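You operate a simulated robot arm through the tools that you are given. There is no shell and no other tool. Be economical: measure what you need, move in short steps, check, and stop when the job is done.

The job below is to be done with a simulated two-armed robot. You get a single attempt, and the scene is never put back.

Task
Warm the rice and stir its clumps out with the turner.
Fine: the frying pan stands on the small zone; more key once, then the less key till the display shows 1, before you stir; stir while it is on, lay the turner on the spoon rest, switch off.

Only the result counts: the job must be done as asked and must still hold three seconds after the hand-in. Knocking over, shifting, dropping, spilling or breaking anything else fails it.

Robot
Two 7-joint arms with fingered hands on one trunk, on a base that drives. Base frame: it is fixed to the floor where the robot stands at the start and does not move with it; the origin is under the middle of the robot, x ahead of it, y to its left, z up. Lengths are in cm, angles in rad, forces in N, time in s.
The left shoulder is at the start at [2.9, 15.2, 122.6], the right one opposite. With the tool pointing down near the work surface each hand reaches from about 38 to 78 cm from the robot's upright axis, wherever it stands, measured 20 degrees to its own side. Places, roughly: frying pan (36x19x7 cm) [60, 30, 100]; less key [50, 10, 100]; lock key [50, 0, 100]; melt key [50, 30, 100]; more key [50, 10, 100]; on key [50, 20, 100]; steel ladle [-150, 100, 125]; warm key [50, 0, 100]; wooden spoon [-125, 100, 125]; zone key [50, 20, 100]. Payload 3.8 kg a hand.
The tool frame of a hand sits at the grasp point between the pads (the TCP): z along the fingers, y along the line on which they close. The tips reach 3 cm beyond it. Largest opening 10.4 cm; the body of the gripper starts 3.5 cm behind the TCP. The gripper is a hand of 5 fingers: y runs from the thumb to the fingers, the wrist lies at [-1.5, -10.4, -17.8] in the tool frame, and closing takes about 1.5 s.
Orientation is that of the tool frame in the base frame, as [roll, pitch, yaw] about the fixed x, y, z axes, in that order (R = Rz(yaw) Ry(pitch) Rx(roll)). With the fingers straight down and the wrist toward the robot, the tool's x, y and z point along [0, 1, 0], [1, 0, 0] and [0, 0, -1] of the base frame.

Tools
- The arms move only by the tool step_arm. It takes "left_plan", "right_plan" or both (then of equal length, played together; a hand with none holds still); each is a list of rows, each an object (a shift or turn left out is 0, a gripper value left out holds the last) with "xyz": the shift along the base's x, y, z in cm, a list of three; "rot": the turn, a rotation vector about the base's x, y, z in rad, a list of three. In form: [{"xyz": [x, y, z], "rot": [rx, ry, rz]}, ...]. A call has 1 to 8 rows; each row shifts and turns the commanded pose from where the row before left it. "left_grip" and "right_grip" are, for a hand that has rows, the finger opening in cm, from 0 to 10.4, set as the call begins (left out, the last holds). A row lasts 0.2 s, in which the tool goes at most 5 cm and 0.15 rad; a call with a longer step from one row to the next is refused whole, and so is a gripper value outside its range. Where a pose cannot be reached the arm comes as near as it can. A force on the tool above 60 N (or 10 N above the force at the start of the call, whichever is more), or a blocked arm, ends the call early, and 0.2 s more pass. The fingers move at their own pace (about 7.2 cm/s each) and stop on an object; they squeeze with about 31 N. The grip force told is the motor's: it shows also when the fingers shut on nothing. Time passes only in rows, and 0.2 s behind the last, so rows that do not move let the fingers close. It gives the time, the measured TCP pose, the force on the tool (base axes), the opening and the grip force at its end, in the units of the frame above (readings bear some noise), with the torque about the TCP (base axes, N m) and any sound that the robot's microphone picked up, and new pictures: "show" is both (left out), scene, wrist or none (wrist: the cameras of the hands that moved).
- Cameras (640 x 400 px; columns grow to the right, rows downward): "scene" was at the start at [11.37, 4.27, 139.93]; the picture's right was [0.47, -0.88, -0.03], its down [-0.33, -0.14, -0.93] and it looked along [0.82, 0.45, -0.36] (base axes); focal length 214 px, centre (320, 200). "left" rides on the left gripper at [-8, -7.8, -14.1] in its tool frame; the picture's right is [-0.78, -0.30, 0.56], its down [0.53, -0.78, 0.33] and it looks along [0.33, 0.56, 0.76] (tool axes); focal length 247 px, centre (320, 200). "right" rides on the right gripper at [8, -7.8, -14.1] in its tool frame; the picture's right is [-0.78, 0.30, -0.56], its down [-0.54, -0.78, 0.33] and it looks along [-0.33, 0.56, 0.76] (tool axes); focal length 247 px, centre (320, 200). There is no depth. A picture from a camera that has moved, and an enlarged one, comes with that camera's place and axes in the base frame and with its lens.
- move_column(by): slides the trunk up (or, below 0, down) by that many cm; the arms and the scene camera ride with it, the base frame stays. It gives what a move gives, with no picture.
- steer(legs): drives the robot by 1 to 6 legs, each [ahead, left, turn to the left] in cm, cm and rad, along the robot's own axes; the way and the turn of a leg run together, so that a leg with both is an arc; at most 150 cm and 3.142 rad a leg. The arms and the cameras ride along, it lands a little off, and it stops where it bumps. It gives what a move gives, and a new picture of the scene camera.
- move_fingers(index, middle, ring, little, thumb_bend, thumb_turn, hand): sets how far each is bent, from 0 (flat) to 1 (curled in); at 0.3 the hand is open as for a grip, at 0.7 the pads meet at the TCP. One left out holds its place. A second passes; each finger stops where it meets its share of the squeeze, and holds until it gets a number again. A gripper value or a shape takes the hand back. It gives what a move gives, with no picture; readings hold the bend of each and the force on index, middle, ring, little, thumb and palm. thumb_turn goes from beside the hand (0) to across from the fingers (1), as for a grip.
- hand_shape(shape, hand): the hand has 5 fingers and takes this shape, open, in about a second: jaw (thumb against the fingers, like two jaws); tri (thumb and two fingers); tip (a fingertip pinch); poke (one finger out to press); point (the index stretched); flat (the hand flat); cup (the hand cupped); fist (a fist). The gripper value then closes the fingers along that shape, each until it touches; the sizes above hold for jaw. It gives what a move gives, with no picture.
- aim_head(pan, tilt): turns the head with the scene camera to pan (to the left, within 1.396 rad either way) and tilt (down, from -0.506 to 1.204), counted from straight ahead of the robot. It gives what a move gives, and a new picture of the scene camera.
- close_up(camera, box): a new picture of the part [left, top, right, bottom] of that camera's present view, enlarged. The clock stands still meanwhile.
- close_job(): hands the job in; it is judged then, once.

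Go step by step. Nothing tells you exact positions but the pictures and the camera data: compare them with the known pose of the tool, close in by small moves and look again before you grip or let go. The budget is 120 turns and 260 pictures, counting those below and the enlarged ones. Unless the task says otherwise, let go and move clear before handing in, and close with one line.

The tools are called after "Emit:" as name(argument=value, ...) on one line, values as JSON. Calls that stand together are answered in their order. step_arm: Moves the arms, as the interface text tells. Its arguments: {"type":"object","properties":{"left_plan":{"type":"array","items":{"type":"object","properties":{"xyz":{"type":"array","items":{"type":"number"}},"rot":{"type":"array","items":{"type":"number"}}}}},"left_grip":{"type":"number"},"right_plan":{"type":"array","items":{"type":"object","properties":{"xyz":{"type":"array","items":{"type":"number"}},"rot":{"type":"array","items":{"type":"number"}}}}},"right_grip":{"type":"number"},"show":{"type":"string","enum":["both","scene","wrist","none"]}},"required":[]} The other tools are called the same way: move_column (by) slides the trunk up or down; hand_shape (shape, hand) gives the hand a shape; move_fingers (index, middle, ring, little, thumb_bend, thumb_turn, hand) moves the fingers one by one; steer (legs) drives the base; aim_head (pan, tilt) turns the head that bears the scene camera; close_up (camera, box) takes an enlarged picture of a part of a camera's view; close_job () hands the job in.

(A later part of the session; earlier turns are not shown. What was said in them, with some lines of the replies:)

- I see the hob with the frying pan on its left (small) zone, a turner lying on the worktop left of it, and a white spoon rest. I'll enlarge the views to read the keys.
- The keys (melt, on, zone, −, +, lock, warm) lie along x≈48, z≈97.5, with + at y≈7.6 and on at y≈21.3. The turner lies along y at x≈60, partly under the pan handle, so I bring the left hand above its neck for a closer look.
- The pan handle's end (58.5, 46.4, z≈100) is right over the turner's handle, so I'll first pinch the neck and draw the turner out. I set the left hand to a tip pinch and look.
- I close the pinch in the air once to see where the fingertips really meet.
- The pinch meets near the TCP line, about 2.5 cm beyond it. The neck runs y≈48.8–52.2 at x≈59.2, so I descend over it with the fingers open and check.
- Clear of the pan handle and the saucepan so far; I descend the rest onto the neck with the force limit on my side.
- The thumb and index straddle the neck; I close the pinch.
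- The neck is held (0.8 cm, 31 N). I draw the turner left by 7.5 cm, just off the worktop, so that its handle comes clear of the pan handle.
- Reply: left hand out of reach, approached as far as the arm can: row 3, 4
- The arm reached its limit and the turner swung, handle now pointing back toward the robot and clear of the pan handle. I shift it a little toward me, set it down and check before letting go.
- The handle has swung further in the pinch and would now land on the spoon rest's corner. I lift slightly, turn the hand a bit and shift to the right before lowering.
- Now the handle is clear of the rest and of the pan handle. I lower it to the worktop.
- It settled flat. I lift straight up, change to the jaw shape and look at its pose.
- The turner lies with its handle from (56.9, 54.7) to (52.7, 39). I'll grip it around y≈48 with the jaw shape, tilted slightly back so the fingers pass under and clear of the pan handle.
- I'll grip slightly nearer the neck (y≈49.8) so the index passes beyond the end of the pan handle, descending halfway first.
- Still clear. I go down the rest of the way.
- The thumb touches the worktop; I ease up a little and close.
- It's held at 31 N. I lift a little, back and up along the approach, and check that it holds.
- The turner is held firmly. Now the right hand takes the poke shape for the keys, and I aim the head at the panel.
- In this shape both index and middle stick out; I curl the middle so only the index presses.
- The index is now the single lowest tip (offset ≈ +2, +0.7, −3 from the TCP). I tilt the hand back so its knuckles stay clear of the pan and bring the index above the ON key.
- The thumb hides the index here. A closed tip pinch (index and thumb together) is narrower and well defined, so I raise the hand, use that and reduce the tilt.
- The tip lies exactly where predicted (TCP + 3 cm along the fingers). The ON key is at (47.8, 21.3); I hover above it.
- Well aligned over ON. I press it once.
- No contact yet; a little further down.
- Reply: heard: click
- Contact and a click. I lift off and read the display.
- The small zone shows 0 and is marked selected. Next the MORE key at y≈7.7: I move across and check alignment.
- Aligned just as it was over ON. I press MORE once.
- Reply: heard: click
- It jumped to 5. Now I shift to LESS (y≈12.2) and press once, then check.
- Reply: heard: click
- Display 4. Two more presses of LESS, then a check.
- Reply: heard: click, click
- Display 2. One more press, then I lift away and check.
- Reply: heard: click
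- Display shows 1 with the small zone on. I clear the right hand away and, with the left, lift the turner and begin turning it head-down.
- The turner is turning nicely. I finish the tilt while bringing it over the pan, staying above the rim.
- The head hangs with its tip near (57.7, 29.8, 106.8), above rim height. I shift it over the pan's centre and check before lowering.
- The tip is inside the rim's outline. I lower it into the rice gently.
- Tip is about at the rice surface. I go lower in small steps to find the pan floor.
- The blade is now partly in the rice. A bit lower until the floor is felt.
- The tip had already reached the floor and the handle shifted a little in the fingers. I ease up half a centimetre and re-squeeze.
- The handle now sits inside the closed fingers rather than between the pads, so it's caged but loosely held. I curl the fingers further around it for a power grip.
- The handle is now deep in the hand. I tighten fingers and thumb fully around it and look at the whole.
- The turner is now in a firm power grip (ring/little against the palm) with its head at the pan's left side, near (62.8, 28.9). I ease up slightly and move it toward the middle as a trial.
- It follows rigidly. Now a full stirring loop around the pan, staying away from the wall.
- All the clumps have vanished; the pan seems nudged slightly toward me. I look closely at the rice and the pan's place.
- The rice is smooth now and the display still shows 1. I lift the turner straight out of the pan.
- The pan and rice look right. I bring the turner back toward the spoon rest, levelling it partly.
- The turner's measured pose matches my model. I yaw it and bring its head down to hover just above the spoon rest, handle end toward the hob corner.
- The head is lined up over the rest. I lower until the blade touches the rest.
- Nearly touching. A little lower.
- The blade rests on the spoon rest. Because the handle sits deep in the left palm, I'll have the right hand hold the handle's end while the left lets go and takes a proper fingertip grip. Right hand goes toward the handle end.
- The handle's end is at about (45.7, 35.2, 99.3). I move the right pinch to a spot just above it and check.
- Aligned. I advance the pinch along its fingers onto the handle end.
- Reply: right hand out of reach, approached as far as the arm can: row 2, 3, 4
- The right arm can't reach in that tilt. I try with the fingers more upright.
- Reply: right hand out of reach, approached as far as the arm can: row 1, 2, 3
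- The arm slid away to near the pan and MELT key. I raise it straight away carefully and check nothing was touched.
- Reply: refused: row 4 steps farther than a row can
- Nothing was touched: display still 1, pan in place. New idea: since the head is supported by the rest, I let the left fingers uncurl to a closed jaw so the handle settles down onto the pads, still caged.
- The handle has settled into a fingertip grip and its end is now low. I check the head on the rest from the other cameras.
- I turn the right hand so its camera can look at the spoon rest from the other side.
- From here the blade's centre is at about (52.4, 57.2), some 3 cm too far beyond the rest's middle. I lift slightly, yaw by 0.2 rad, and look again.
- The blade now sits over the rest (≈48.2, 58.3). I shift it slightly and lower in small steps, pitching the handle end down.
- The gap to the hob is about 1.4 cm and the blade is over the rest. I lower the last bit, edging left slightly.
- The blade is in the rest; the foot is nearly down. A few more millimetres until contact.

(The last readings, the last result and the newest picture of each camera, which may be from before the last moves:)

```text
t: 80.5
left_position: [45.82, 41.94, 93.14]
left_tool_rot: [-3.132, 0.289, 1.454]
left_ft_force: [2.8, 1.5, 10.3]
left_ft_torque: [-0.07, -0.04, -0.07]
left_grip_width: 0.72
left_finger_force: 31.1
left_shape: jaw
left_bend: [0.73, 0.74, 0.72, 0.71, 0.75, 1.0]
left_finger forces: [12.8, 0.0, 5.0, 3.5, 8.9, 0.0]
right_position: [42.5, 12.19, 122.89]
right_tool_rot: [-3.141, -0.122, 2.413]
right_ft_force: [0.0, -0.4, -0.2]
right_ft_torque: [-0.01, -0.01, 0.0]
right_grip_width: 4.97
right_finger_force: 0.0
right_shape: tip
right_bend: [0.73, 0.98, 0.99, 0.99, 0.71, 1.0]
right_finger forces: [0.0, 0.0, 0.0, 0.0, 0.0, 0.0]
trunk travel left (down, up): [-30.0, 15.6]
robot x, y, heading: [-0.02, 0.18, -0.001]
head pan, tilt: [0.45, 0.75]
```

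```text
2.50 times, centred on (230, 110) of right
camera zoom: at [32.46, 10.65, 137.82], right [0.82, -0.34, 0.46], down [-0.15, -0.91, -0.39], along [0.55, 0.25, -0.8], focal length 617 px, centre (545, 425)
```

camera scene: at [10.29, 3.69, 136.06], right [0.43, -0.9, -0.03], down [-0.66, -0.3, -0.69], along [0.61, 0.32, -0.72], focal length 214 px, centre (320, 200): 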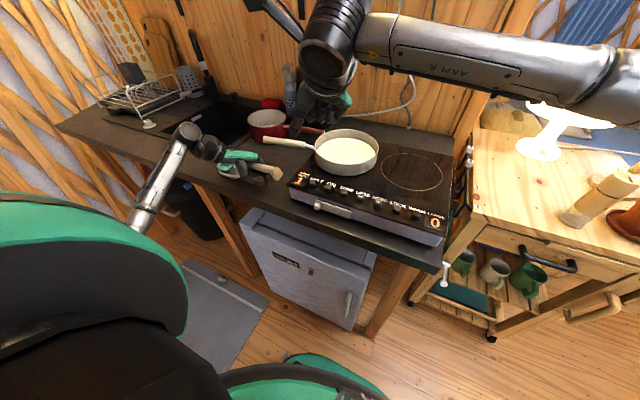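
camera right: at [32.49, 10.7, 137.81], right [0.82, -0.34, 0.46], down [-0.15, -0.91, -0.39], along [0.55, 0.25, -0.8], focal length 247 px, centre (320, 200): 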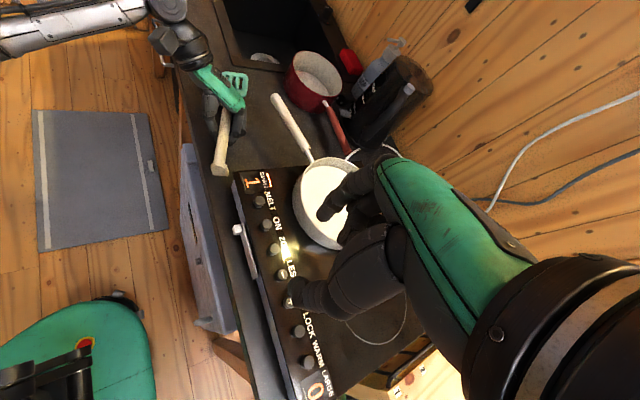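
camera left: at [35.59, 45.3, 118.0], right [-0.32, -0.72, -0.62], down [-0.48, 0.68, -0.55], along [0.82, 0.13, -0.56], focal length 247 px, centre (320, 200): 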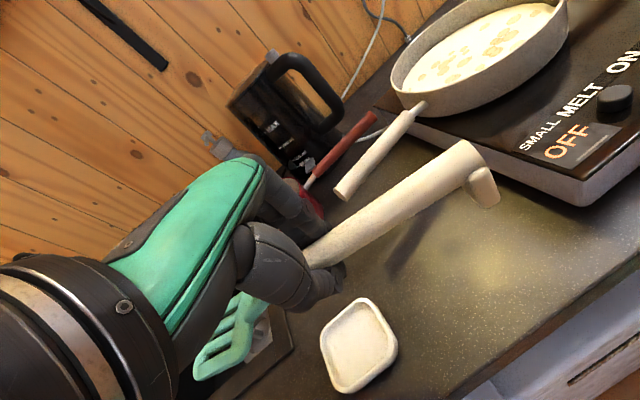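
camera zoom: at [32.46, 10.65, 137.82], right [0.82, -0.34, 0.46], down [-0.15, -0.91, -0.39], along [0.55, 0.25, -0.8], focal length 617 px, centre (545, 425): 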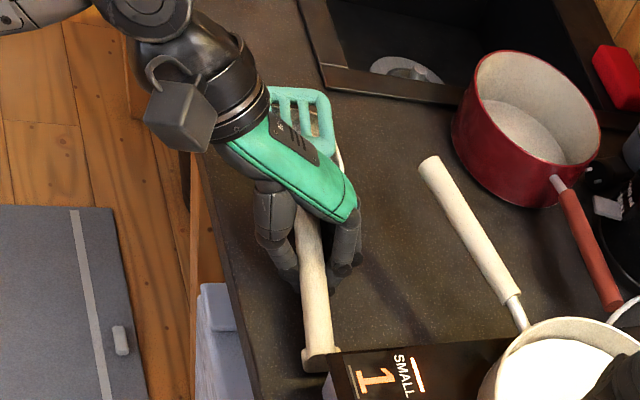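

Contact: turner down, blade on the rest. I ease up a hair and open the fingers moderately.

Emit:
step_arm(left_plan=[{"xyz": [0, 0, 0.3]}, {"xyz": [0, 0, 0]}, {"xyz": [0, 0, 0]}, {"xyz": [0, 0, 0]}], left_grip=4.5, show="none")

Emit:
close_up(camera="scene", box=[190, 110, 310, 200])

Emit:
close_up(camera="right", box=[160, 30, 300, 190])

```text
t: 81.5
left_position: [45.73, 41.96, 93.4]
left_tool_rot: [-3.129, 0.291, 1.453]
left_ft_force: [-2.3, 0.0, 4.6]
left_ft_torque: [0.11, -0.08, 0.02]
left_grip_width: 4.44
left_finger_force: 0.0
left_shape: jaw
left_bend: [0.74, 0.48, 0.47, 0.43, 0.72, 1.0]
left_finger forces: [0.0, 1.0, 4.4, 0.1, 0.0, 0.0]
right_position: [42.35, 12.22, 122.9]
right_tool_rot: [-3.14, -0.121, 2.413]
right_ft_force: [-0.9, -0.6, -0.8]
right_ft_torque: [0.01, 0.0, 0.0]
right_grip_width: 4.98
right_finger_force: 0.1
right_shape: tip
right_bend: [0.73, 0.98, 0.99, 0.99, 0.71, 1.0]
right_finger forces: [0.0, 0.0, 0.0, 0.0, 0.0, 0.1]
trunk travel left (down, up): [-30.0, 15.6]
robot x, y, heading: [-0.24, -0.14, 0.001]
head pan, tilt: [0.45, 0.75]
```

```text
4.44 times, centred on (250, 155) of scene
camera zoom: at [10.23, 3.43, 136.07], right [0.43, -0.9, -0.03], down [-0.66, -0.3, -0.69], along [0.61, 0.32, -0.72], focal length 953 px, centre (631, 400)
```

zoom: 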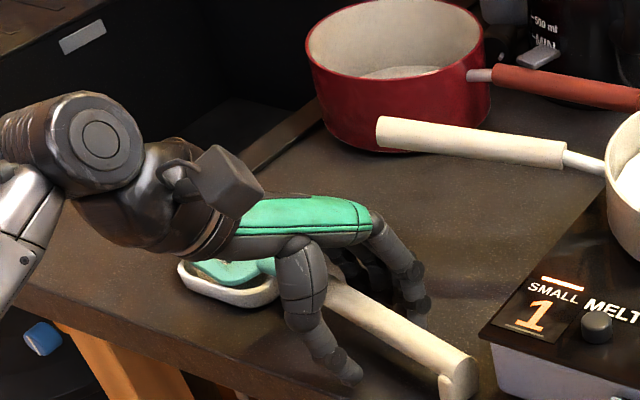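

```text
2.50 times, centred on (230, 110) of right
camera zoom: at [32.4, 10.66, 137.82], right [0.82, -0.34, 0.46], down [-0.15, -0.91, -0.39], along [0.55, 0.25, -0.8], focal length 617 px, centre (545, 425)
```

zoom: 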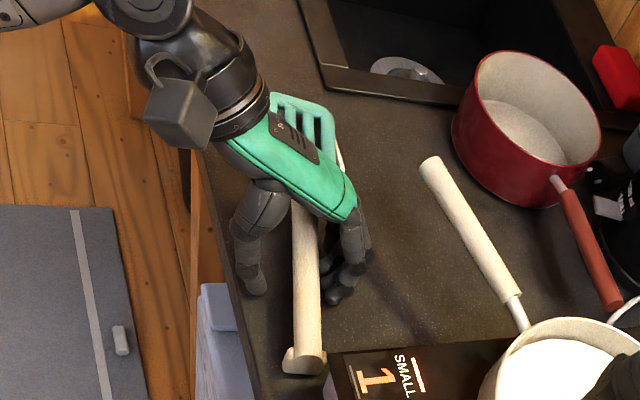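

The turner is resting with its blade on the rest. I lift the left hand straight up and clear.

Emit:
step_arm(left_plan=[{"xyz": [0, 0.3, 1.5]}, {"xyz": [0, 0.8, 2.5]}, {"xyz": [0, 1, 3.5]}, {"xyz": [0, 1, 4]}, {"xyz": [0, 1, 4]}, {"xyz": [-3, 2, 3]}, {"xyz": [-3, 2, 2]}, {"xyz": [-3, 2, 2]}], show="none")

Emit:
close_up(camera="scene", box=[190, 100, 350, 210])

Emit:
close_up(camera="right", box=[160, 30, 300, 190])

```text
t: 83.3
left_position: [36.57, 52.19, 115.82]
left_tool_rot: [-3.129, 0.293, 1.454]
left_ft_force: [-0.3, 0.4, 0.2]
left_ft_torque: [0.01, -0.02, 0.01]
left_grip_width: 4.47
left_finger_force: 0.0
left_shape: jaw
left_bend: [0.74, 0.47, 0.44, 0.42, 0.72, 1.0]
left_finger forces: [0.1, 0.0, 0.1, 0.0, 0.0, 0.1]
right_position: [42.37, 12.28, 122.9]
right_tool_rot: [-3.14, -0.121, 2.413]
right_ft_force: [-0.3, -0.4, -0.3]
right_ft_torque: [0.01, -0.02, -0.02]
right_grip_width: 4.97
right_finger_force: 0.1
right_shape: tip
right_bend: [0.73, 0.98, 0.99, 0.99, 0.71, 1.0]
right_finger forces: [0.0, 0.0, 0.0, 0.0, 0.0, 0.0]
trunk travel left (down, up): [-30.0, 15.6]
robot x, y, heading: [-0.17, 0.04, 0.001]
head pan, tilt: [0.45, 0.75]
```

```text
3.64 times, centred on (270, 155) of scene
camera zoom: at [10.29, 3.51, 136.06], right [0.43, -0.9, -0.03], down [-0.66, -0.3, -0.69], along [0.61, 0.32, -0.72], focal length 780 px, centre (502, 364)
```

zoom: 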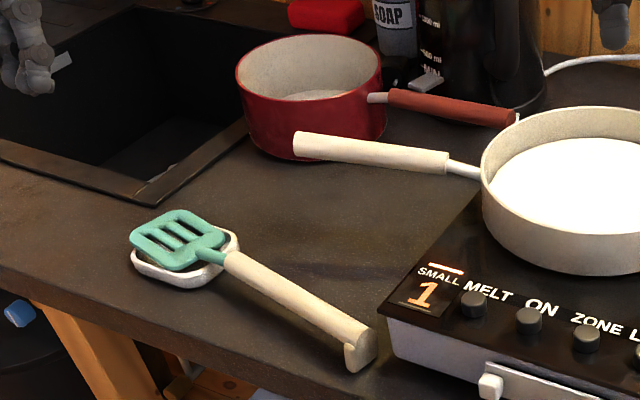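

```text
2.50 times, centred on (230, 110) of right
camera zoom: at [32.46, 10.74, 137.8], right [0.82, -0.34, 0.46], down [-0.15, -0.91, -0.39], along [0.55, 0.25, -0.8], focal length 617 px, centre (545, 425)
```

zoom: 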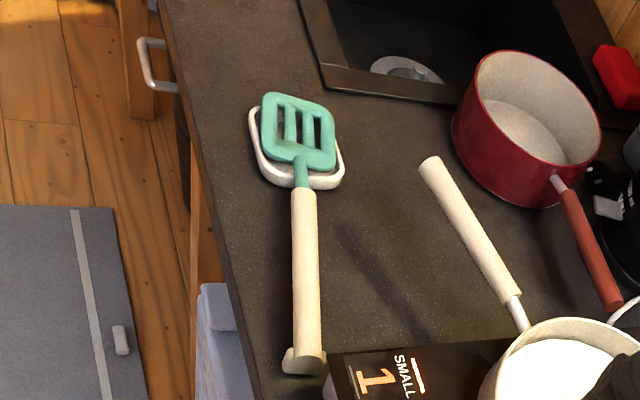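

The turner lies squarely on the spoon rest, which hasn't moved. Now I switch off: the right hand returns to its pressing pose above the ON key.

Emit:
step_arm(right_plan=[{"xyz": [0, 0, 0], "rot": [0, 0, -0.14]}, {"xyz": [0, 0, 0], "rot": [0, 0, -0.14]}, {"xyz": [0, 0, 0], "rot": [0, 0, -0.14]}, {"xyz": [0, 0, 0], "rot": [0, 0, -0.14]}, {"xyz": [0, 0, 0], "rot": [0, 0, -0.14]}, {"xyz": [0, 0, 0], "rot": [0, 0, -0.142]}, {"xyz": [0, 0, 0], "rot": [-0.12, 0, 0]}, {"xyz": [0, 0, 0], "rot": [0, -0.13, 0]}], right_grip=0, show="none")

Emit:
step_arm(right_plan=[{"xyz": [0, 2, -3], "rot": [0, -0.12, 0]}, {"xyz": [1, 2.4, -4]}, {"xyz": [1.5, 2.4, -4]}, {"xyz": [1.5, 2.4, -4]}, {"xyz": [0.5, 0, -3]}, {"xyz": [0, 0, 0]}], show="none")

Emit:
close_up(camera="right", box=[140, 120, 460, 360])

```text
t: 85.1
left_position: [36.54, 52.2, 115.81]
left_tool_rot: [-3.129, 0.292, 1.453]
left_ft_force: [0.9, 0.8, 1.1]
left_ft_torque: [0.07, -0.03, 0.02]
left_grip_width: 4.45
left_finger_force: 0.0
left_shape: jaw
left_bend: [0.74, 0.47, 0.44, 0.42, 0.72, 1.0]
left_finger forces: [0.1, 0.0, 0.1, 0.0, 0.0, 0.1]
right_position: [42.36, 12.26, 122.71]
right_tool_rot: [3.012, 0.001, 1.569]
right_ft_force: [-0.5, 0.2, 0.5]
right_ft_torque: [0.01, -0.03, -0.01]
right_grip_width: 0.01
right_finger_force: 31.2
right_shape: tip
right_bend: [0.71, 1.0, 1.0, 1.0, 0.73, 1.0]
right_finger forces: [0.0, 0.1, 0.0, 0.0, 0.1, 0.1]
trunk travel left (down, up): [-30.0, 15.6]
robot x, y, heading: [-0.21, 0.05, 0.006]
head pan, tilt: [0.45, 0.75]
```

```text
t: 86.5
left_position: [36.71, 52.19, 115.76]
left_tool_rot: [-3.13, 0.292, 1.455]
left_ft_force: [-1.0, -0.1, 0.1]
left_ft_torque: [0.05, 0.0, -0.01]
left_grip_width: 4.49
left_finger_force: 0.1
left_shape: jaw
left_bend: [0.74, 0.47, 0.44, 0.42, 0.72, 1.0]
left_finger forces: [0.0, 0.0, 0.0, 0.0, 0.0, 0.0]
right_position: [46.86, 21.29, 104.91]
right_tool_rot: [2.893, -0.002, 1.571]
right_ft_force: [-0.2, 0.2, 0.0]
right_ft_torque: [0.01, 0.0, 0.01]
right_grip_width: 0.01
right_finger_force: 31.1
right_shape: tip
right_bend: [0.71, 1.0, 1.0, 1.0, 0.73, 1.0]
right_finger forces: [0.1, 0.0, 0.0, 0.0, 0.0, 0.0]
trunk travel left (down, up): [-30.0, 15.6]
robot x, y, heading: [-0.14, -0.25, 0.002]
head pan, tilt: [0.45, 0.75]
```

```text
1.67 times, centred on (300, 240) of right
camera zoom: at [35.79, 29.39, 116.72], right [0.15, -0.78, 0.61], down [-0.67, -0.53, -0.51], along [0.73, -0.33, -0.6], focal length 412 px, centre (353, 133)
```

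zoom: 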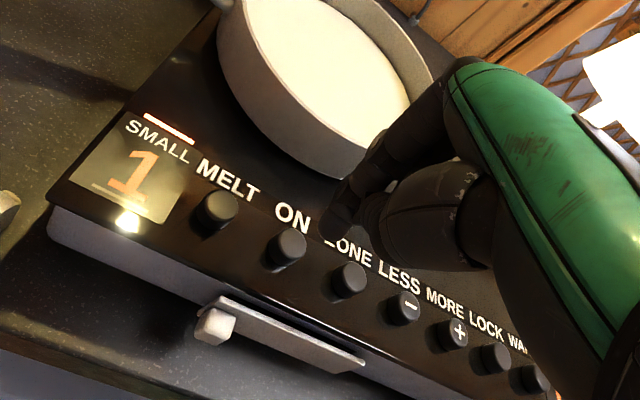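

The pan is a touch nearer than before, so I lean the hand back a bit more before descending onto ON.

Emit:
step_arm(right_plan=[{"xyz": [-0.3, 0.1, 0], "rot": [0, -0.1, 0]}, {"xyz": [-0.3, 0.1, 0], "rot": [0, -0.1, 0]}, {"xyz": [0, 0, -1.5]}, {"xyz": [0, 0, -1.4]}, {"xyz": [0, 0, 0]}], show="none")

Emit:
close_up(camera="right", box=[140, 120, 460, 360])

```text
t: 87.7
left_position: [36.61, 52.19, 115.63]
left_tool_rot: [-3.129, 0.292, 1.455]
left_ft_force: [0.7, 0.8, -0.4]
left_ft_torque: [0.02, 0.02, -0.01]
left_grip_width: 4.45
left_finger_force: 0.1
left_shape: jaw
left_bend: [0.74, 0.47, 0.44, 0.42, 0.72, 1.0]
left_finger forces: [0.0, 0.0, 0.0, 0.0, 0.1, 0.0]
right_position: [46.24, 21.53, 101.91]
right_tool_rot: [2.691, 0.001, 1.569]
right_ft_force: [-0.1, -0.1, 0.4]
right_ft_torque: [0.01, -0.01, 0.01]
right_grip_width: 0.01
right_finger_force: 30.9
right_shape: tip
right_bend: [0.71, 1.0, 1.0, 1.0, 0.73, 1.0]
right_finger forces: [0.0, 0.0, 0.0, 0.0, 0.0, 0.0]
trunk travel left (down, up): [-30.0, 15.6]
robot x, y, heading: [0.12, 0.04, -0.006]
head pan, tilt: [0.45, 0.75]
```

```text
1.67 times, centred on (300, 240) of right
camera zoom: at [33.05, 29.65, 111.17], right [0.02, -0.78, 0.63], down [-0.56, -0.53, -0.64], along [0.83, -0.33, -0.44], focal length 412 px, centre (353, 133)
```

zoom: 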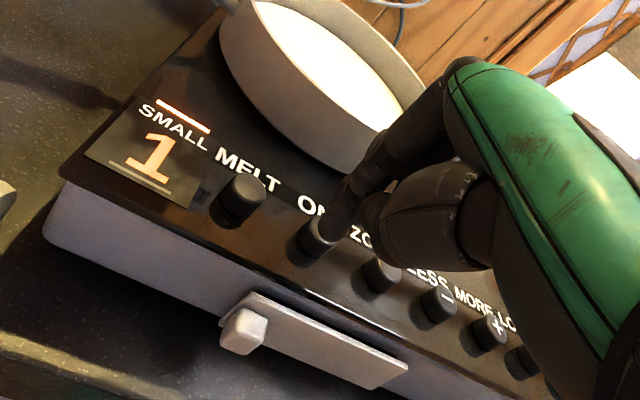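

Aligned over ON. Pressing.

Emit:
step_arm(right_plan=[{"xyz": [0, 0, -1.3]}, {"xyz": [0, 0, -0.6]}, {"xyz": [0, 0, -0.5]}], show="none")

Emit:
close_up(camera="right", box=[140, 120, 460, 360])

```text
t: 88.5
left_position: [36.73, 52.18, 115.71]
left_tool_rot: [-3.129, 0.291, 1.453]
left_ft_force: [0.1, 0.7, -0.4]
left_ft_torque: [-0.02, 0.01, 0.02]
left_grip_width: 4.49
left_finger_force: 0.1
left_shape: jaw
left_bend: [0.74, 0.47, 0.44, 0.42, 0.72, 1.0]
left_finger forces: [0.1, 0.1, 0.0, 0.1, 0.1, 0.0]
right_position: [46.29, 21.55, 99.48]
right_tool_rot: [2.693, 0.001, 1.569]
right_ft_force: [-0.5, -0.1, 0.7]
right_ft_torque: [0.01, 0.03, 0.0]
right_grip_width: 0.0
right_finger_force: 31.5
right_shape: tip
right_bend: [0.71, 1.0, 1.0, 1.0, 0.73, 1.0]
right_finger forces: [0.1, 0.1, 0.0, 0.0, 0.0, 0.1]
trunk travel left (down, up): [-30.0, 15.6]
robot x, y, heading: [0.0, -0.02, -0.003]
head pan, tilt: [0.45, 0.75]
```

```text
1.67 times, centred on (300, 240) of right
camera zoom: at [33.06, 29.7, 108.79], right [0.02, -0.78, 0.63], down [-0.56, -0.53, -0.64], along [0.83, -0.33, -0.44], focal length 412 px, centre (353, 133)
```

zoom: 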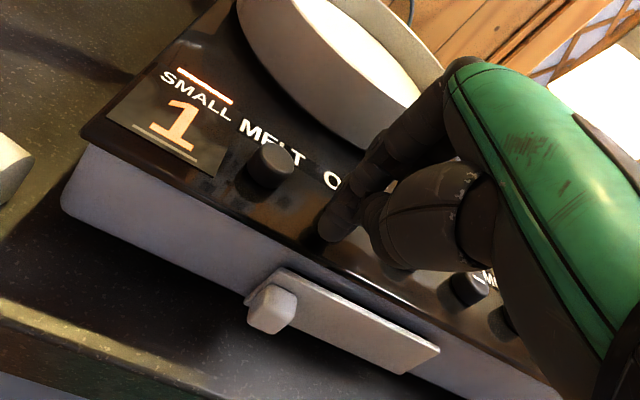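

Emit:
step_arm(right_plan=[{"xyz": [0, 0, -0.3]}, {"xyz": [0, 0, -0.2]}], show="none")

```text
t: 89.1
left_position: [36.53, 52.17, 115.78]
left_tool_rot: [-3.129, 0.292, 1.454]
left_ft_force: [-0.2, 0.1, 1.1]
left_ft_torque: [-0.02, -0.02, 0.0]
left_grip_width: 4.47
left_finger_force: 0.1
left_shape: jaw
left_bend: [0.74, 0.47, 0.44, 0.42, 0.72, 1.0]
left_finger forces: [0.0, 0.0, 0.0, 0.0, 0.1, 0.1]
right_position: [46.22, 21.52, 98.98]
right_tool_rot: [2.691, -0.002, 1.57]
right_ft_force: [-0.6, -1.2, 4.1]
right_ft_torque: [-0.03, -0.01, 0.0]
right_grip_width: 0.0
right_finger_force: 30.9
right_shape: tip
right_bend: [0.71, 1.0, 1.0, 1.0, 0.73, 1.0]
right_finger forces: [0.0, 0.1, 0.0, 0.0, 0.1, 0.1]
trunk travel left (down, up): [-30.0, 15.6]
robot x, y, heading: [-0.06, 0.18, -0.006]
head pan, tilt: [0.45, 0.75]
heard: click
```

Click. I lift off, move clear and check the displays.

Emit:
step_arm(right_plan=[{"xyz": [0, 0, 2]}, {"xyz": [-0.5, 0, 3]}, {"xyz": [-1, -2, 4]}, {"xyz": [-1, -4, 2]}, {"xyz": [-1, -4.5, 1]}, {"xyz": [-1, -4.5, 1]}, {"xyz": [0, -4.5, 0]}, {"xyz": [0, -4.5, 0]}], show="none")

Emit:
close_up(camera="scene", box=[200, 90, 460, 250])

Emit:
close_up(camera="right", box=[0, 0, 400, 300])

```text
t: 90.9
left_position: [36.67, 51.99, 115.78]
left_tool_rot: [-3.128, 0.291, 1.456]
left_ft_force: [-0.5, -0.6, 0.0]
left_ft_torque: [0.03, 0.02, 0.0]
left_grip_width: 4.49
left_finger_force: 0.0
left_shape: jaw
left_bend: [0.74, 0.47, 0.44, 0.42, 0.72, 1.0]
left_finger forces: [0.0, 0.0, 0.0, 0.0, 0.1, 0.0]
right_position: [41.73, -2.31, 112.2]
right_tool_rot: [2.691, -0.002, 1.571]
right_ft_force: [-0.8, -1.4, -0.6]
right_ft_torque: [0.01, 0.03, 0.03]
right_grip_width: 0.0
right_finger_force: 30.5
right_shape: tip
right_bend: [0.71, 1.0, 1.0, 1.0, 0.73, 1.0]
right_finger forces: [0.0, 0.0, 0.1, 0.1, 0.1, 0.0]
trunk travel left (down, up): [-30.0, 15.6]
robot x, y, heading: [-0.09, 0.04, -0.0]
head pan, tilt: [0.45, 0.75]
```

```text
2.46 times, centred on (330, 170) of scene
camera zoom: at [10.32, 3.25, 136.07], right [0.43, -0.9, -0.03], down [-0.66, -0.3, -0.69], along [0.61, 0.32, -0.72], focal length 528 px, centre (295, 274)
```

zoom: 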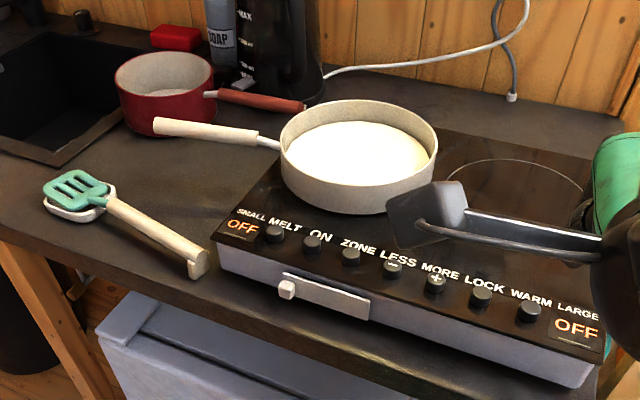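

```text
1.33 times, centred on (200, 150) of right
camera zoom: at [28.48, 5.68, 121.41], right [0.02, -0.78, 0.63], down [-0.56, -0.53, -0.64], along [0.83, -0.33, -0.44], focal length 329 px, centre (480, 267)
```

zoom: 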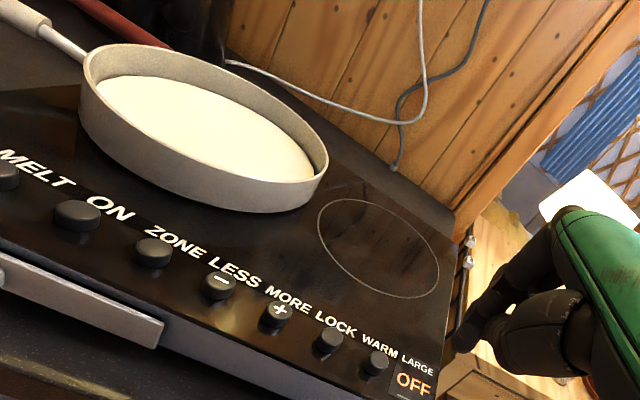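

Both displays read OFF. The rice has no clumps, the pan stands on the small zone, the turner lies on the spoon rest and both hands are clear, so I hand in.

Emit:
close_job()

```text
The job is handed in.
```

The rice was stirred clump-free on the small zone with the display at 1, the turner is on the spoon rest, and the hob is off. The pan shifted about 1 cm while I stirred. I saw no reading of the rice's temperature; the hob had been on for about 50 seconds.
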